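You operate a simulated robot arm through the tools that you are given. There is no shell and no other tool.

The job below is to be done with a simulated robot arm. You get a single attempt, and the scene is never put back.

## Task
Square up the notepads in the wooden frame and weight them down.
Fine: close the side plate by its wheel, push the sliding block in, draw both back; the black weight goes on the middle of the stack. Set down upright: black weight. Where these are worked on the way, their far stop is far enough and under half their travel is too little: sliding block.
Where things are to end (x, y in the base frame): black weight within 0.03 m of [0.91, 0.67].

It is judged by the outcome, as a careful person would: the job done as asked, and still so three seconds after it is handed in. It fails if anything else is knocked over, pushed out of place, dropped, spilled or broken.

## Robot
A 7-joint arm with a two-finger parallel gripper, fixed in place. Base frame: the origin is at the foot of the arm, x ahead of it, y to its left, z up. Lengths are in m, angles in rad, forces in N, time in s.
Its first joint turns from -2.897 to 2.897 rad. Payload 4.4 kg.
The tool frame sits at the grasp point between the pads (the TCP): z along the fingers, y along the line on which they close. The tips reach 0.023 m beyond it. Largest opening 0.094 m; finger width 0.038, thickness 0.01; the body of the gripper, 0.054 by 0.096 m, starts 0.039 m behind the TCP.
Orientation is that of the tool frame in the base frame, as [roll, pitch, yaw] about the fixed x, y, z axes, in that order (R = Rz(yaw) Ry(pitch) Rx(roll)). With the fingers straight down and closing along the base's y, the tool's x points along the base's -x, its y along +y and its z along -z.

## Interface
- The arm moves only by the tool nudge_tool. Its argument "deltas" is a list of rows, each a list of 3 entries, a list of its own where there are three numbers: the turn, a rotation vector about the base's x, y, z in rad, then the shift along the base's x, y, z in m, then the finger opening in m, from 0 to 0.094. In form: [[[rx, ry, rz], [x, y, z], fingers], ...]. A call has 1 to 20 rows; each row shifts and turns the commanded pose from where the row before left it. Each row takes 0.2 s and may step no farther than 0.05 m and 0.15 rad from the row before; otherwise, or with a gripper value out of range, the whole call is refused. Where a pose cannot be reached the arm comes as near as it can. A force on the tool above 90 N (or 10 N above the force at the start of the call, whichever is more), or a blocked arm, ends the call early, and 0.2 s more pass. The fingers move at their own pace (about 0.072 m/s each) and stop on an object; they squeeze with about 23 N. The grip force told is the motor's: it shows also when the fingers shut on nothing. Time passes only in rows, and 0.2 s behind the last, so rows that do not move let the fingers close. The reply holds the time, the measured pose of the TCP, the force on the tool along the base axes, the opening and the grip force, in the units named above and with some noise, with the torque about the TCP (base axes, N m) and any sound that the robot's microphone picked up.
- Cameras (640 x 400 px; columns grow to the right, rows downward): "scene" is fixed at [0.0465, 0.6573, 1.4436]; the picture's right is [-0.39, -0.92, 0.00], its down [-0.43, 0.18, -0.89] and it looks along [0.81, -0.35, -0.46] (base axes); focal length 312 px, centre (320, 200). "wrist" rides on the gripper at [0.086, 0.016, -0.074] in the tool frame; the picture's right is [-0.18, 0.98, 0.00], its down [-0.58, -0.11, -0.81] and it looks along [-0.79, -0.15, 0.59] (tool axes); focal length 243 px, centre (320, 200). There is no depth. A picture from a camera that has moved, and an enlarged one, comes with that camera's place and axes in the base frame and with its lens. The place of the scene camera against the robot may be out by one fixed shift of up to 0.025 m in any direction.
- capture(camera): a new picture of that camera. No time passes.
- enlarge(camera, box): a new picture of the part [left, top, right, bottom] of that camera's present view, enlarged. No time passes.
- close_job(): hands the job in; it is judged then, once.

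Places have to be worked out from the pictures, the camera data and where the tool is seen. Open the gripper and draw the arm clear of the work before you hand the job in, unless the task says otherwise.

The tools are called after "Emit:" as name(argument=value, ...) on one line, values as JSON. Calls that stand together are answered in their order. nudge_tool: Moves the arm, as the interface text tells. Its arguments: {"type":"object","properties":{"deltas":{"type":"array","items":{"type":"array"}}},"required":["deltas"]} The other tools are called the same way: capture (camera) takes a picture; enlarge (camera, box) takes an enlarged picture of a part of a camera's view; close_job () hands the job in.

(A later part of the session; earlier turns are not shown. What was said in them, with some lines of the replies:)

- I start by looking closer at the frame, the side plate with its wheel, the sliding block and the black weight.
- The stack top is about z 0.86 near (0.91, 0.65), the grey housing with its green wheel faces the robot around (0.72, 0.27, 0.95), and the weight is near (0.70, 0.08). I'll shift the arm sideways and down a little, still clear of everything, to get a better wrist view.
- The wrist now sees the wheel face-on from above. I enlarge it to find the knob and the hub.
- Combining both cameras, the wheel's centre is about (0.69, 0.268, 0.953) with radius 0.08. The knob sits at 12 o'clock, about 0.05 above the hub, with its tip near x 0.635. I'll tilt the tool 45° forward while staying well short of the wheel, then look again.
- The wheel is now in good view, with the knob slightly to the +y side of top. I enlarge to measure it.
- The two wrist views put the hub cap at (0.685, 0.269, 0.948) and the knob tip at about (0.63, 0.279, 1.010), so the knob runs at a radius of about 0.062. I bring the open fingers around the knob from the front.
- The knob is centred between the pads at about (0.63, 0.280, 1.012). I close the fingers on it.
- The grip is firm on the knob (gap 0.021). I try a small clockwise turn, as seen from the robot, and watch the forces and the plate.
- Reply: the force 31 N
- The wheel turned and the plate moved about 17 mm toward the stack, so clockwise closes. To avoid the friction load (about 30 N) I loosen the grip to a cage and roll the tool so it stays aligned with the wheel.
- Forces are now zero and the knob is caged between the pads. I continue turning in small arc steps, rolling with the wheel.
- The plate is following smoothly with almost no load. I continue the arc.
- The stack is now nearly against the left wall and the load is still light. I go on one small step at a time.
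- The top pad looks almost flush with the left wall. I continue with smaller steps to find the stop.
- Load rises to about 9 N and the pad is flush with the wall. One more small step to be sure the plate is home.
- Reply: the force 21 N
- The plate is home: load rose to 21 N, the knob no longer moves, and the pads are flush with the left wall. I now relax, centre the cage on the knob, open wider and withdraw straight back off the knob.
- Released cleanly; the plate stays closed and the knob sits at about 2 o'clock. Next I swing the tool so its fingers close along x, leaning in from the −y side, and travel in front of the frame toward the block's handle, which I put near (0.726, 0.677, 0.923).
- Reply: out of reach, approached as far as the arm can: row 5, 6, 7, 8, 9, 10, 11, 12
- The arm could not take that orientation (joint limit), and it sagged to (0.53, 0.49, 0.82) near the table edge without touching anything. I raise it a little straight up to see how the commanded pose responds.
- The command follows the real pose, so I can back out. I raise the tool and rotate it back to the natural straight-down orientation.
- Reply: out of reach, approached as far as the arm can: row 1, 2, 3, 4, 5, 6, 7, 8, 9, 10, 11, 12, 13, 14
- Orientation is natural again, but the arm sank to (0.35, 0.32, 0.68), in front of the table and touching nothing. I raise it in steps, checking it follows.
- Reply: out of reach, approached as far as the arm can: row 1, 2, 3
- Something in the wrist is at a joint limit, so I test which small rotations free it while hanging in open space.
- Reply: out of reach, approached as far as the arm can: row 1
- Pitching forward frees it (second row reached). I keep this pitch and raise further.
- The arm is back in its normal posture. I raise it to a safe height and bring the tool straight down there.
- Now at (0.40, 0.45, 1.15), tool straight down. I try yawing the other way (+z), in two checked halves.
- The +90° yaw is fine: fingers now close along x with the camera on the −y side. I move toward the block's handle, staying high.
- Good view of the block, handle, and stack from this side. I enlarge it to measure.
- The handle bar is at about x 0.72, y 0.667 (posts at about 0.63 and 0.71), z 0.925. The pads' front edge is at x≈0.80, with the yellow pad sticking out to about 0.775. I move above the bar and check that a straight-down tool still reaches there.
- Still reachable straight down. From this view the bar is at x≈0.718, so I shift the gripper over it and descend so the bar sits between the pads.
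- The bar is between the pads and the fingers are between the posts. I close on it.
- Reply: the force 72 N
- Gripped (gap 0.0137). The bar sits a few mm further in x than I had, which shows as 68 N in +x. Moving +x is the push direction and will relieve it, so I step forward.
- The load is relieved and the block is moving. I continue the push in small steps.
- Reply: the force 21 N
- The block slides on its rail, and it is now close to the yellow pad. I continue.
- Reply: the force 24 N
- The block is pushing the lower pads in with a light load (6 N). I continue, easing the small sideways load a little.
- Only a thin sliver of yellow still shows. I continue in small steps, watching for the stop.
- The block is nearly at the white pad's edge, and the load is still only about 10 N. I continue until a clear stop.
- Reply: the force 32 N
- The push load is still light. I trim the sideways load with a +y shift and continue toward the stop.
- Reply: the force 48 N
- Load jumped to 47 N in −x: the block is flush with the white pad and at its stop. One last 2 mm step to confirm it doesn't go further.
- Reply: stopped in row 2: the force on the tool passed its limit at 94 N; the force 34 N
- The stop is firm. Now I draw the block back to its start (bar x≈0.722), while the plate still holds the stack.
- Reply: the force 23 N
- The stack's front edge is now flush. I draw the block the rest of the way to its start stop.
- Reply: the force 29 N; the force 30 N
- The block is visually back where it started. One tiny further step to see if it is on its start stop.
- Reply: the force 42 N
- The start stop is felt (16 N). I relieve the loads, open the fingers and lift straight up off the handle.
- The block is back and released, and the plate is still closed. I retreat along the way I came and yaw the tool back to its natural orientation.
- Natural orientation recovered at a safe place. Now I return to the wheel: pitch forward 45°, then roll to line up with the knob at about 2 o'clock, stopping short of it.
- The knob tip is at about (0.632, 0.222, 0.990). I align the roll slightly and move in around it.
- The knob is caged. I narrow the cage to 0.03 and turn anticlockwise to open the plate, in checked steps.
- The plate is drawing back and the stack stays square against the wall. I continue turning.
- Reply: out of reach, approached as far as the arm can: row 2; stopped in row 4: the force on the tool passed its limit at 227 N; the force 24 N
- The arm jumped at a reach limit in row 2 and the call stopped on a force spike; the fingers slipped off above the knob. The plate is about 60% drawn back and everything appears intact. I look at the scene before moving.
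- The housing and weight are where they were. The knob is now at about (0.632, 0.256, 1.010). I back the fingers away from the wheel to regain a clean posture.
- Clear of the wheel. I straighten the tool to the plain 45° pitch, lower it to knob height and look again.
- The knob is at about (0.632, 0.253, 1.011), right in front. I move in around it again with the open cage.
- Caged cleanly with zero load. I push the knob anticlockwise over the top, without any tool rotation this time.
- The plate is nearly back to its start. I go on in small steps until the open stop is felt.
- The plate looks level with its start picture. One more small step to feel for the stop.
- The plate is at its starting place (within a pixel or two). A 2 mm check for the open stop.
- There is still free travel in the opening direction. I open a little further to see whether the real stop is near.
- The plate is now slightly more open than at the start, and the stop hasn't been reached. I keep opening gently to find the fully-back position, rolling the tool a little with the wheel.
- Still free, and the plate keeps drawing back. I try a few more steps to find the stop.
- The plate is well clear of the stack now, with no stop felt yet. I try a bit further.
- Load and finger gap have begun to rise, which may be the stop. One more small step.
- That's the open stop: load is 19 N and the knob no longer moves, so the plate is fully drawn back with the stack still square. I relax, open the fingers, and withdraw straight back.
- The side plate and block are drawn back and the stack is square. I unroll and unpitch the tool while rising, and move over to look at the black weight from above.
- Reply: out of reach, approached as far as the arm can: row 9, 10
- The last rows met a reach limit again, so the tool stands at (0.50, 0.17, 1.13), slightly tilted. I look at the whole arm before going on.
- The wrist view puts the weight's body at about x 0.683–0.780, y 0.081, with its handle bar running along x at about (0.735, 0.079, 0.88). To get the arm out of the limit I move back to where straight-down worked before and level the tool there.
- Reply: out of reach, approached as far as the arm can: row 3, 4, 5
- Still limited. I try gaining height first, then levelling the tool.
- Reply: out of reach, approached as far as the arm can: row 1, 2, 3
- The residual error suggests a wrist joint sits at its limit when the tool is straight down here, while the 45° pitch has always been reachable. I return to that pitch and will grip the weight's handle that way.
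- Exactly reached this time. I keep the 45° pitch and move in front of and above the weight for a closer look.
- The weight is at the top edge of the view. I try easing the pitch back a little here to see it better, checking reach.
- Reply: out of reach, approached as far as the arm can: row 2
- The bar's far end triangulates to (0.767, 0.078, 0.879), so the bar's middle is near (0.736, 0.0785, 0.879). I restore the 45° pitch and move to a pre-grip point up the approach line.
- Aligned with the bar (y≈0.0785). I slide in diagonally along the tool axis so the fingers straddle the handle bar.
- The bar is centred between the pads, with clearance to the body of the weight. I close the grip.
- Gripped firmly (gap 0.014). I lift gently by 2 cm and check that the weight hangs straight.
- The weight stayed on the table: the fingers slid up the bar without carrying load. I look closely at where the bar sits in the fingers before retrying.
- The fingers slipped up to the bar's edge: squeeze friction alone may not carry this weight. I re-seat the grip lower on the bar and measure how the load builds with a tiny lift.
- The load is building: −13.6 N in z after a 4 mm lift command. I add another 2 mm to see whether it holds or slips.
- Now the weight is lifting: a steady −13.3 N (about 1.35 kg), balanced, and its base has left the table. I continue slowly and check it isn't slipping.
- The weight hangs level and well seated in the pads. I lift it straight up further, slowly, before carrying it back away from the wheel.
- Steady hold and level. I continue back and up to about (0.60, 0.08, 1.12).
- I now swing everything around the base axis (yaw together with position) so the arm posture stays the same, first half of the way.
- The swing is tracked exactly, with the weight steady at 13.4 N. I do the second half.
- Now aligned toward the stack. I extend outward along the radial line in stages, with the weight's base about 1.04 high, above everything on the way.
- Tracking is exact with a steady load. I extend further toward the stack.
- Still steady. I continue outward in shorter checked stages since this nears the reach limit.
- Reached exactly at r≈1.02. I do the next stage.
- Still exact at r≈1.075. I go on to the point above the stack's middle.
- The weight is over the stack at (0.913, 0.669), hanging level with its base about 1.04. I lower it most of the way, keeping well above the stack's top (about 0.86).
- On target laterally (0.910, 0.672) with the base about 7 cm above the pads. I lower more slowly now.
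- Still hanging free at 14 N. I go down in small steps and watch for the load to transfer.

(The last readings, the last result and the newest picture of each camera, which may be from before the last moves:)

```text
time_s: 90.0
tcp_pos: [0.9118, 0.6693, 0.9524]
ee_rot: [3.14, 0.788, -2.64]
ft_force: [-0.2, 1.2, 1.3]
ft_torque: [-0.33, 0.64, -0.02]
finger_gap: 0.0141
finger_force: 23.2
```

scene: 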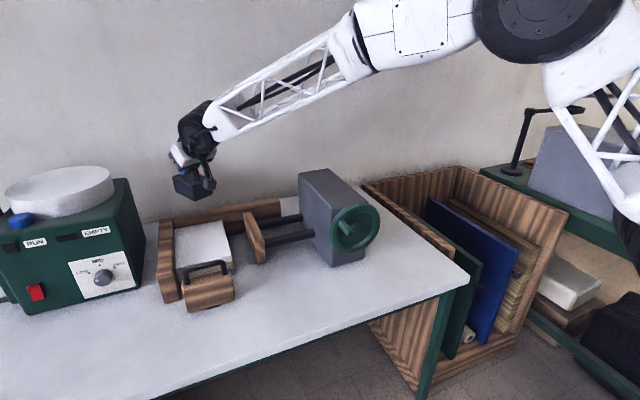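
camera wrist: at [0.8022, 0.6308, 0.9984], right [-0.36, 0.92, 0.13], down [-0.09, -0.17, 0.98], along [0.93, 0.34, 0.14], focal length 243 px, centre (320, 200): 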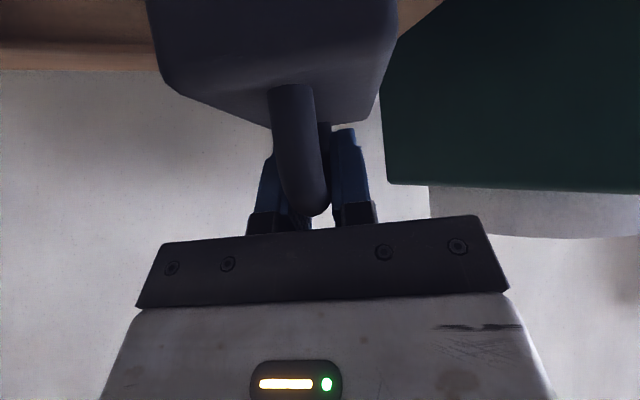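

The load went to zero: the weight is resting on the pads at TCP z≈0.952. I check visually that it is flat.

Emit:
enlarge(camera="scene", box=[160, 170, 270, 270])

Emit:
capture(camera="wrist")

```text
4.00 times, centred on (215, 220) of scene
camera zoom: at [0.0465, 0.6573, 1.4436], right [-0.39, -0.92, 0.0], down [-0.43, 0.18, -0.89], along [0.81, -0.35, -0.46], focal length 1250 px, centre (740, 120)
```

zoom: 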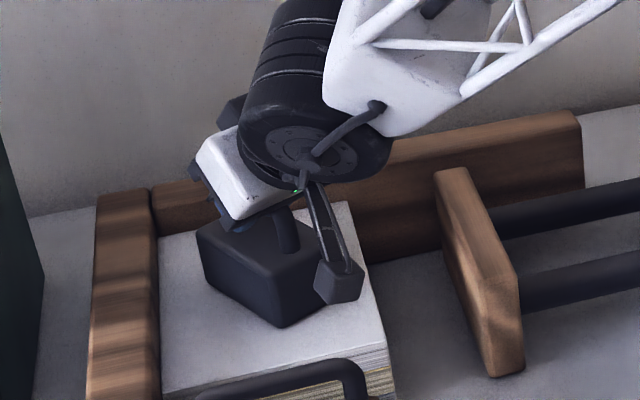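

```text
taken
camera wrist: at [0.8028, 0.6294, 0.9457], right [-0.36, 0.92, 0.13], down [-0.09, -0.17, 0.98], along [0.93, 0.34, 0.14], focal length 243 px, centre (320, 200)
```

wrist: 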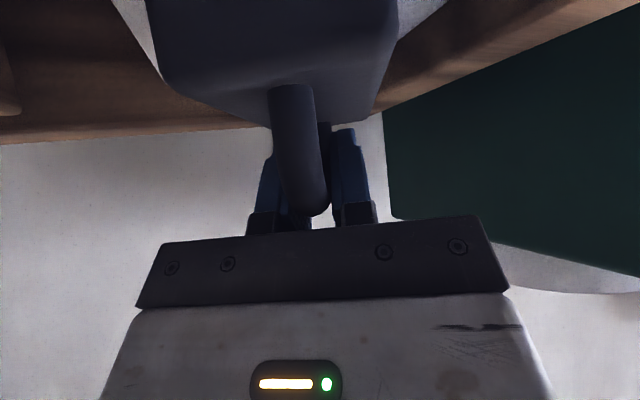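

It looks flat on the pads. I press down one more millimetre to confirm full support before releasing.

Emit:
nudge_tool(deltas=[[[0, 0, 0], [0, 0, -0.001], 0.0], [[0, 0, 0], [0, 0, 0], 0.0]])

```text
time_s: 90.6
tcp_pos: [0.9115, 0.6713, 0.9528]
ee_rot: [3.141, 0.786, -2.637]
ft_force: [5.8, 1.0, 15.1]
ft_torque: [-0.05, 0.03, 0.07]
finger_gap: 0.0137
finger_force: 23.4
```

Fully supported: the load reverses to +15 N with no tilting torque. I relieve the pressure, open the fingers and back away up and out of the handle.

Emit:
nudge_tool(deltas=[[[0, 0, 0], [0, 0, 0.001], 0.0], [[0, 0, 0], [0, 0, 0], 0.025], [[0, 0, 0], [0, 0, 0], 0.05], [[0, 0, 0], [0, 0, 0], 0.05]])

Emit:
enlarge(camera="scene", box=[160, 170, 270, 270])

Emit:
capture(camera="wrist")

```text
time_s: 91.6
tcp_pos: [0.9108, 0.6694, 0.9507]
ee_rot: [-3.141, 0.786, -2.639]
ft_force: [-1.3, -0.9, 13.6]
ft_torque: [0.0, 0.01, 0.06]
finger_gap: 0.0481
finger_force: 0.1
```

```text
4.00 times, centred on (215, 220) of scene
camera zoom: at [0.0465, 0.6573, 1.4436], right [-0.39, -0.92, 0.0], down [-0.43, 0.18, -0.89], along [0.81, -0.35, -0.46], focal length 1250 px, centre (740, 120)
```

zoom: 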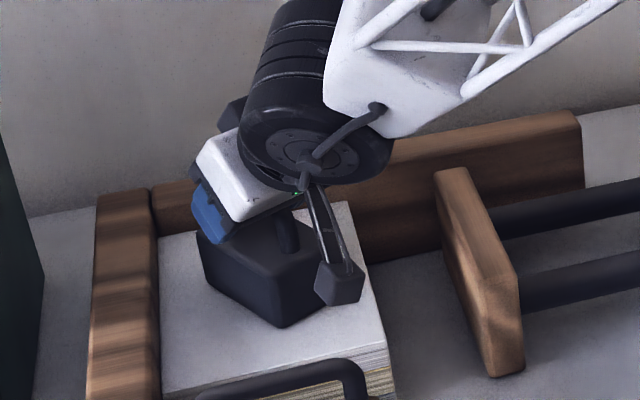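

```text
taken
camera wrist: at [0.8022, 0.6293, 0.9445], right [-0.36, 0.92, 0.13], down [-0.09, -0.17, 0.98], along [0.93, 0.34, 0.14], focal length 243 px, centre (320, 200)
```

wrist: 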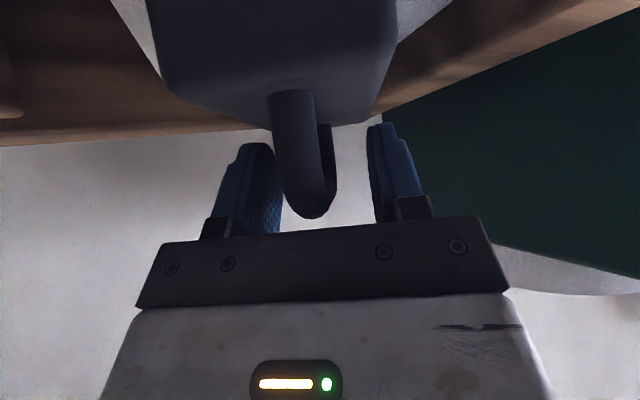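

Open and clear on both sides; a fingertip still rests lightly on the weight's top. I back out along the tool axis, slowly at first.

Emit:
nudge_tool(deltas=[[[0, 0, 0], [-0.001, -0.0005, 0.006], 0.05], [[0, 0, 0], [-0.004, -0.002, 0.008], 0.05], [[0, 0, 0], [-0.008, -0.004, 0.012], 0.05]])

Emit:
capture(camera="wrist")

Emit:
enlarge(camera="scene", box=[160, 170, 270, 270])

```text
time_s: 92.4
tcp_pos: [0.8979, 0.664, 0.9769]
ee_rot: [-3.14, 0.783, -2.638]
ft_force: [0.1, 0.7, -0.6]
ft_torque: [0.02, -0.01, 0.01]
finger_gap: 0.0499
finger_force: 0.0
```

```text
taken
camera wrist: at [0.7892, 0.6229, 0.9697], right [-0.36, 0.92, 0.13], down [-0.09, -0.17, 0.98], along [0.93, 0.34, 0.14], focal length 243 px, centre (320, 200)
```

wrist: 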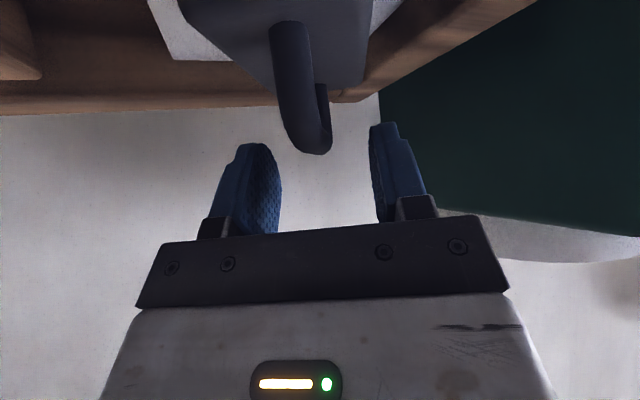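

```text
4.00 times, centred on (215, 220) of scene
camera zoom: at [0.0465, 0.6573, 1.4436], right [-0.39, -0.92, 0.0], down [-0.43, 0.18, -0.89], along [0.81, -0.35, -0.46], focal length 1250 px, centre (740, 120)
```

zoom: 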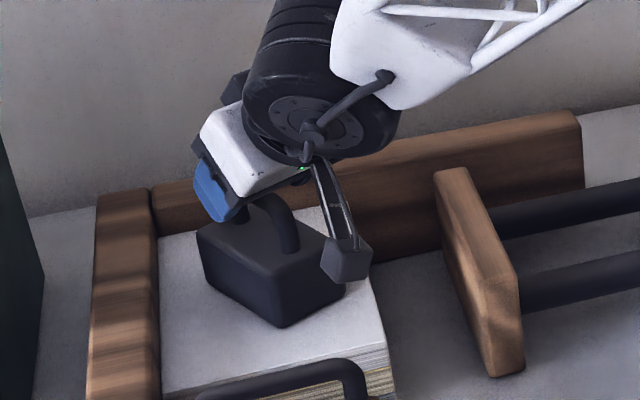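

The weight stays put and the fingers are off the bar with no load. I draw back up and away along the same line.

Emit:
nudge_tool(deltas=[[[0, 0, 0], [-0.015, -0.009, 0.025], 0.06], [[0, 0, 0], [-0.02, -0.013, 0.03], 0.06], [[0, 0, 0], [-0.024, -0.018, 0.03], 0.06], [[0, 0, 0], [-0.03, -0.022, 0.025], 0.06], [[0, 0, 0], [-0.03, -0.022, 0.02], 0.06], [[0, 0, 0], [-0.032, -0.024, 0.01], 0.06], [[0, 0, 0], [-0.032, -0.024, 0], 0.06], [[0, 0, 0], [-0.032, -0.024, 0], 0.06], [[0, 0, 0], [-0.032, -0.024, 0], 0.06]])

Emit:
capture(camera="scene")

Emit:
enlarge(camera="scene", box=[140, 170, 310, 320])

Emit:
capture(camera="wrist")

```text
time_s: 94.4
tcp_pos: [0.6488, 0.4835, 1.1167]
ee_rot: [3.141, 0.783, -2.639]
ft_force: [0.1, -0.1, 0.9]
ft_torque: [-0.01, 0.02, 0.03]
finger_gap: 0.0599
finger_force: 0.1
```

```text
taken
```

scene: 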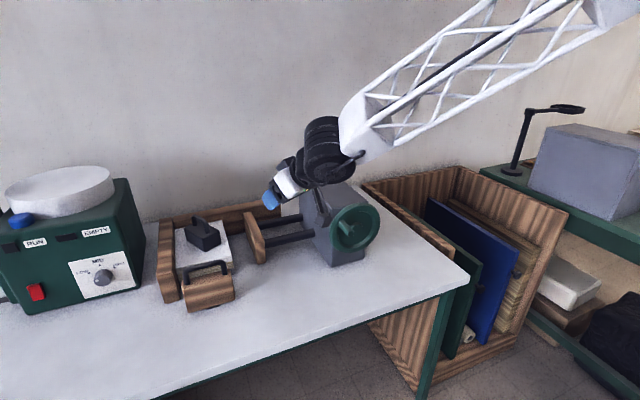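

```text
2.67 times, centred on (225, 245) of scene
camera zoom: at [0.0465, 0.6573, 1.4436], right [-0.39, -0.92, 0.0], down [-0.43, 0.18, -0.89], along [0.81, -0.35, -0.46], focal length 833 px, centre (573, 80)
```

zoom: 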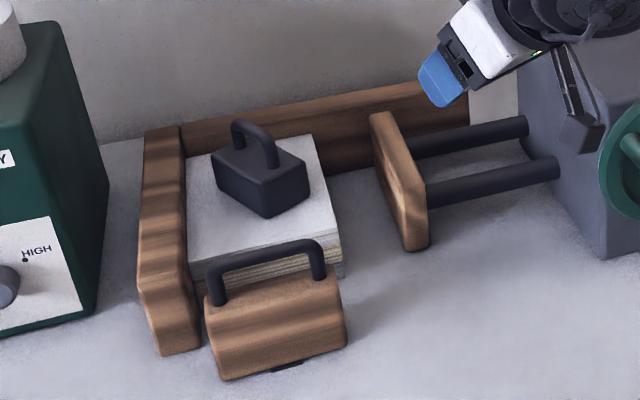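

```text
taken
camera wrist: at [0.5411, 0.4425, 1.1101], right [-0.36, 0.92, 0.13], down [-0.09, -0.17, 0.98], along [0.93, 0.34, 0.14], focal length 243 px, centre (320, 200)
```

wrist: 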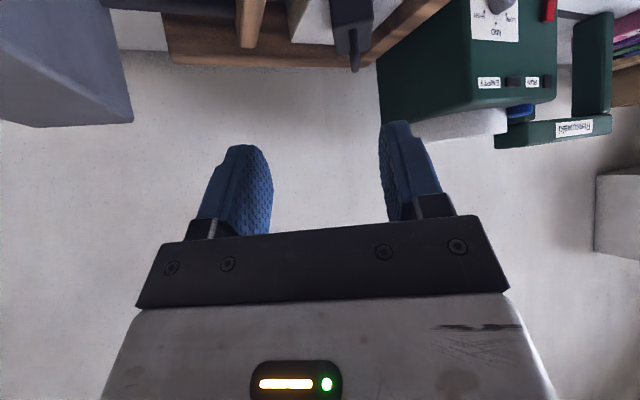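

The weight stands upright in the middle of the squared stack, and both the block and the plate are drawn back. I retract the arm further, well clear of the work, before a last check.

Emit:
nudge_tool(deltas=[[[0, 0, 0], [-0.03, -0.022, 0], 0.06], [[0, 0, 0], [-0.03, -0.022, 0], 0.06], [[0, 0, 0], [-0.03, -0.022, 0], 0.06], [[0, 0, 0], [-0.03, -0.022, 0], 0.06], [[0, 0, 0], [-0.025, -0.02, 0], 0.06], [[0, 0, 0], [0, 0, 0], 0.06], [[0, 0, 0], [0, 0, 0], 0.06]])

Emit:
capture(camera="scene")

Emit:
enlarge(camera="scene", box=[150, 190, 270, 320])

```text
time_s: 96.0
tcp_pos: [0.5048, 0.3756, 1.1183]
ee_rot: [-3.141, 0.784, -2.64]
ft_force: [0.2, -0.2, 0.7]
ft_torque: [0.03, -0.01, -0.01]
finger_gap: 0.0601
finger_force: 0.1
```

```text
taken
```

scene: 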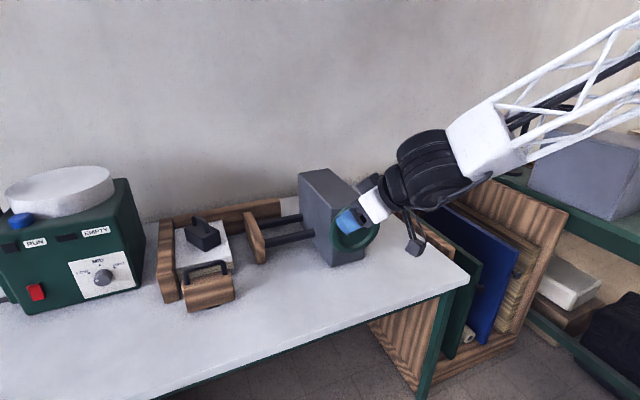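

```text
3.08 times, centred on (210, 255) of scene
camera zoom: at [0.0465, 0.6573, 1.4436], right [-0.39, -0.92, 0.0], down [-0.43, 0.18, -0.89], along [0.81, -0.35, -0.46], focal length 961 px, centre (658, 31)
```

zoom: 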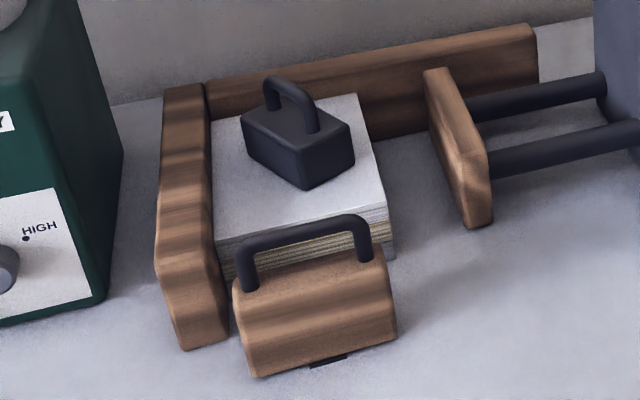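

The final view shows the stack square against the frame with the weight upright at its centre, about (0.91, 0.67). The side plate and block are drawn back, nothing else is disturbed, and the arm is clear with the gripper open. I hand the job in.

Emit:
close_job()

```text
The job is handed in.
```

I squared up the notepads and set the black weight upright on the middle of the stack, at about (0.91, 0.67). The job is handed in; I have no verdict back yet.

- **Side plate:** I closed it by its wheel until the pads were flush with the left wall. After the block was done I drew it back to its open stop. That is about 25 mm further open than where it started, because its starting position was not at the stop.
- **Sliding block:** I pushed it about 69 mm, until it hit a firm stop and the pads' front edges lined up. I then drew it back to its start stop.
- **Black weight:** my first grip slipped and the weight stayed on the table. With a lower grip on the handle it lifted cleanly.

While opening the plate, the arm jumped at a reach limit, slipped off the knob, and the force briefly reached 227 N. I saw no damage in the pictures afterwards, and the wheel, housing and weight were where they had been.

The gripper is open and the arm is clear of the work.
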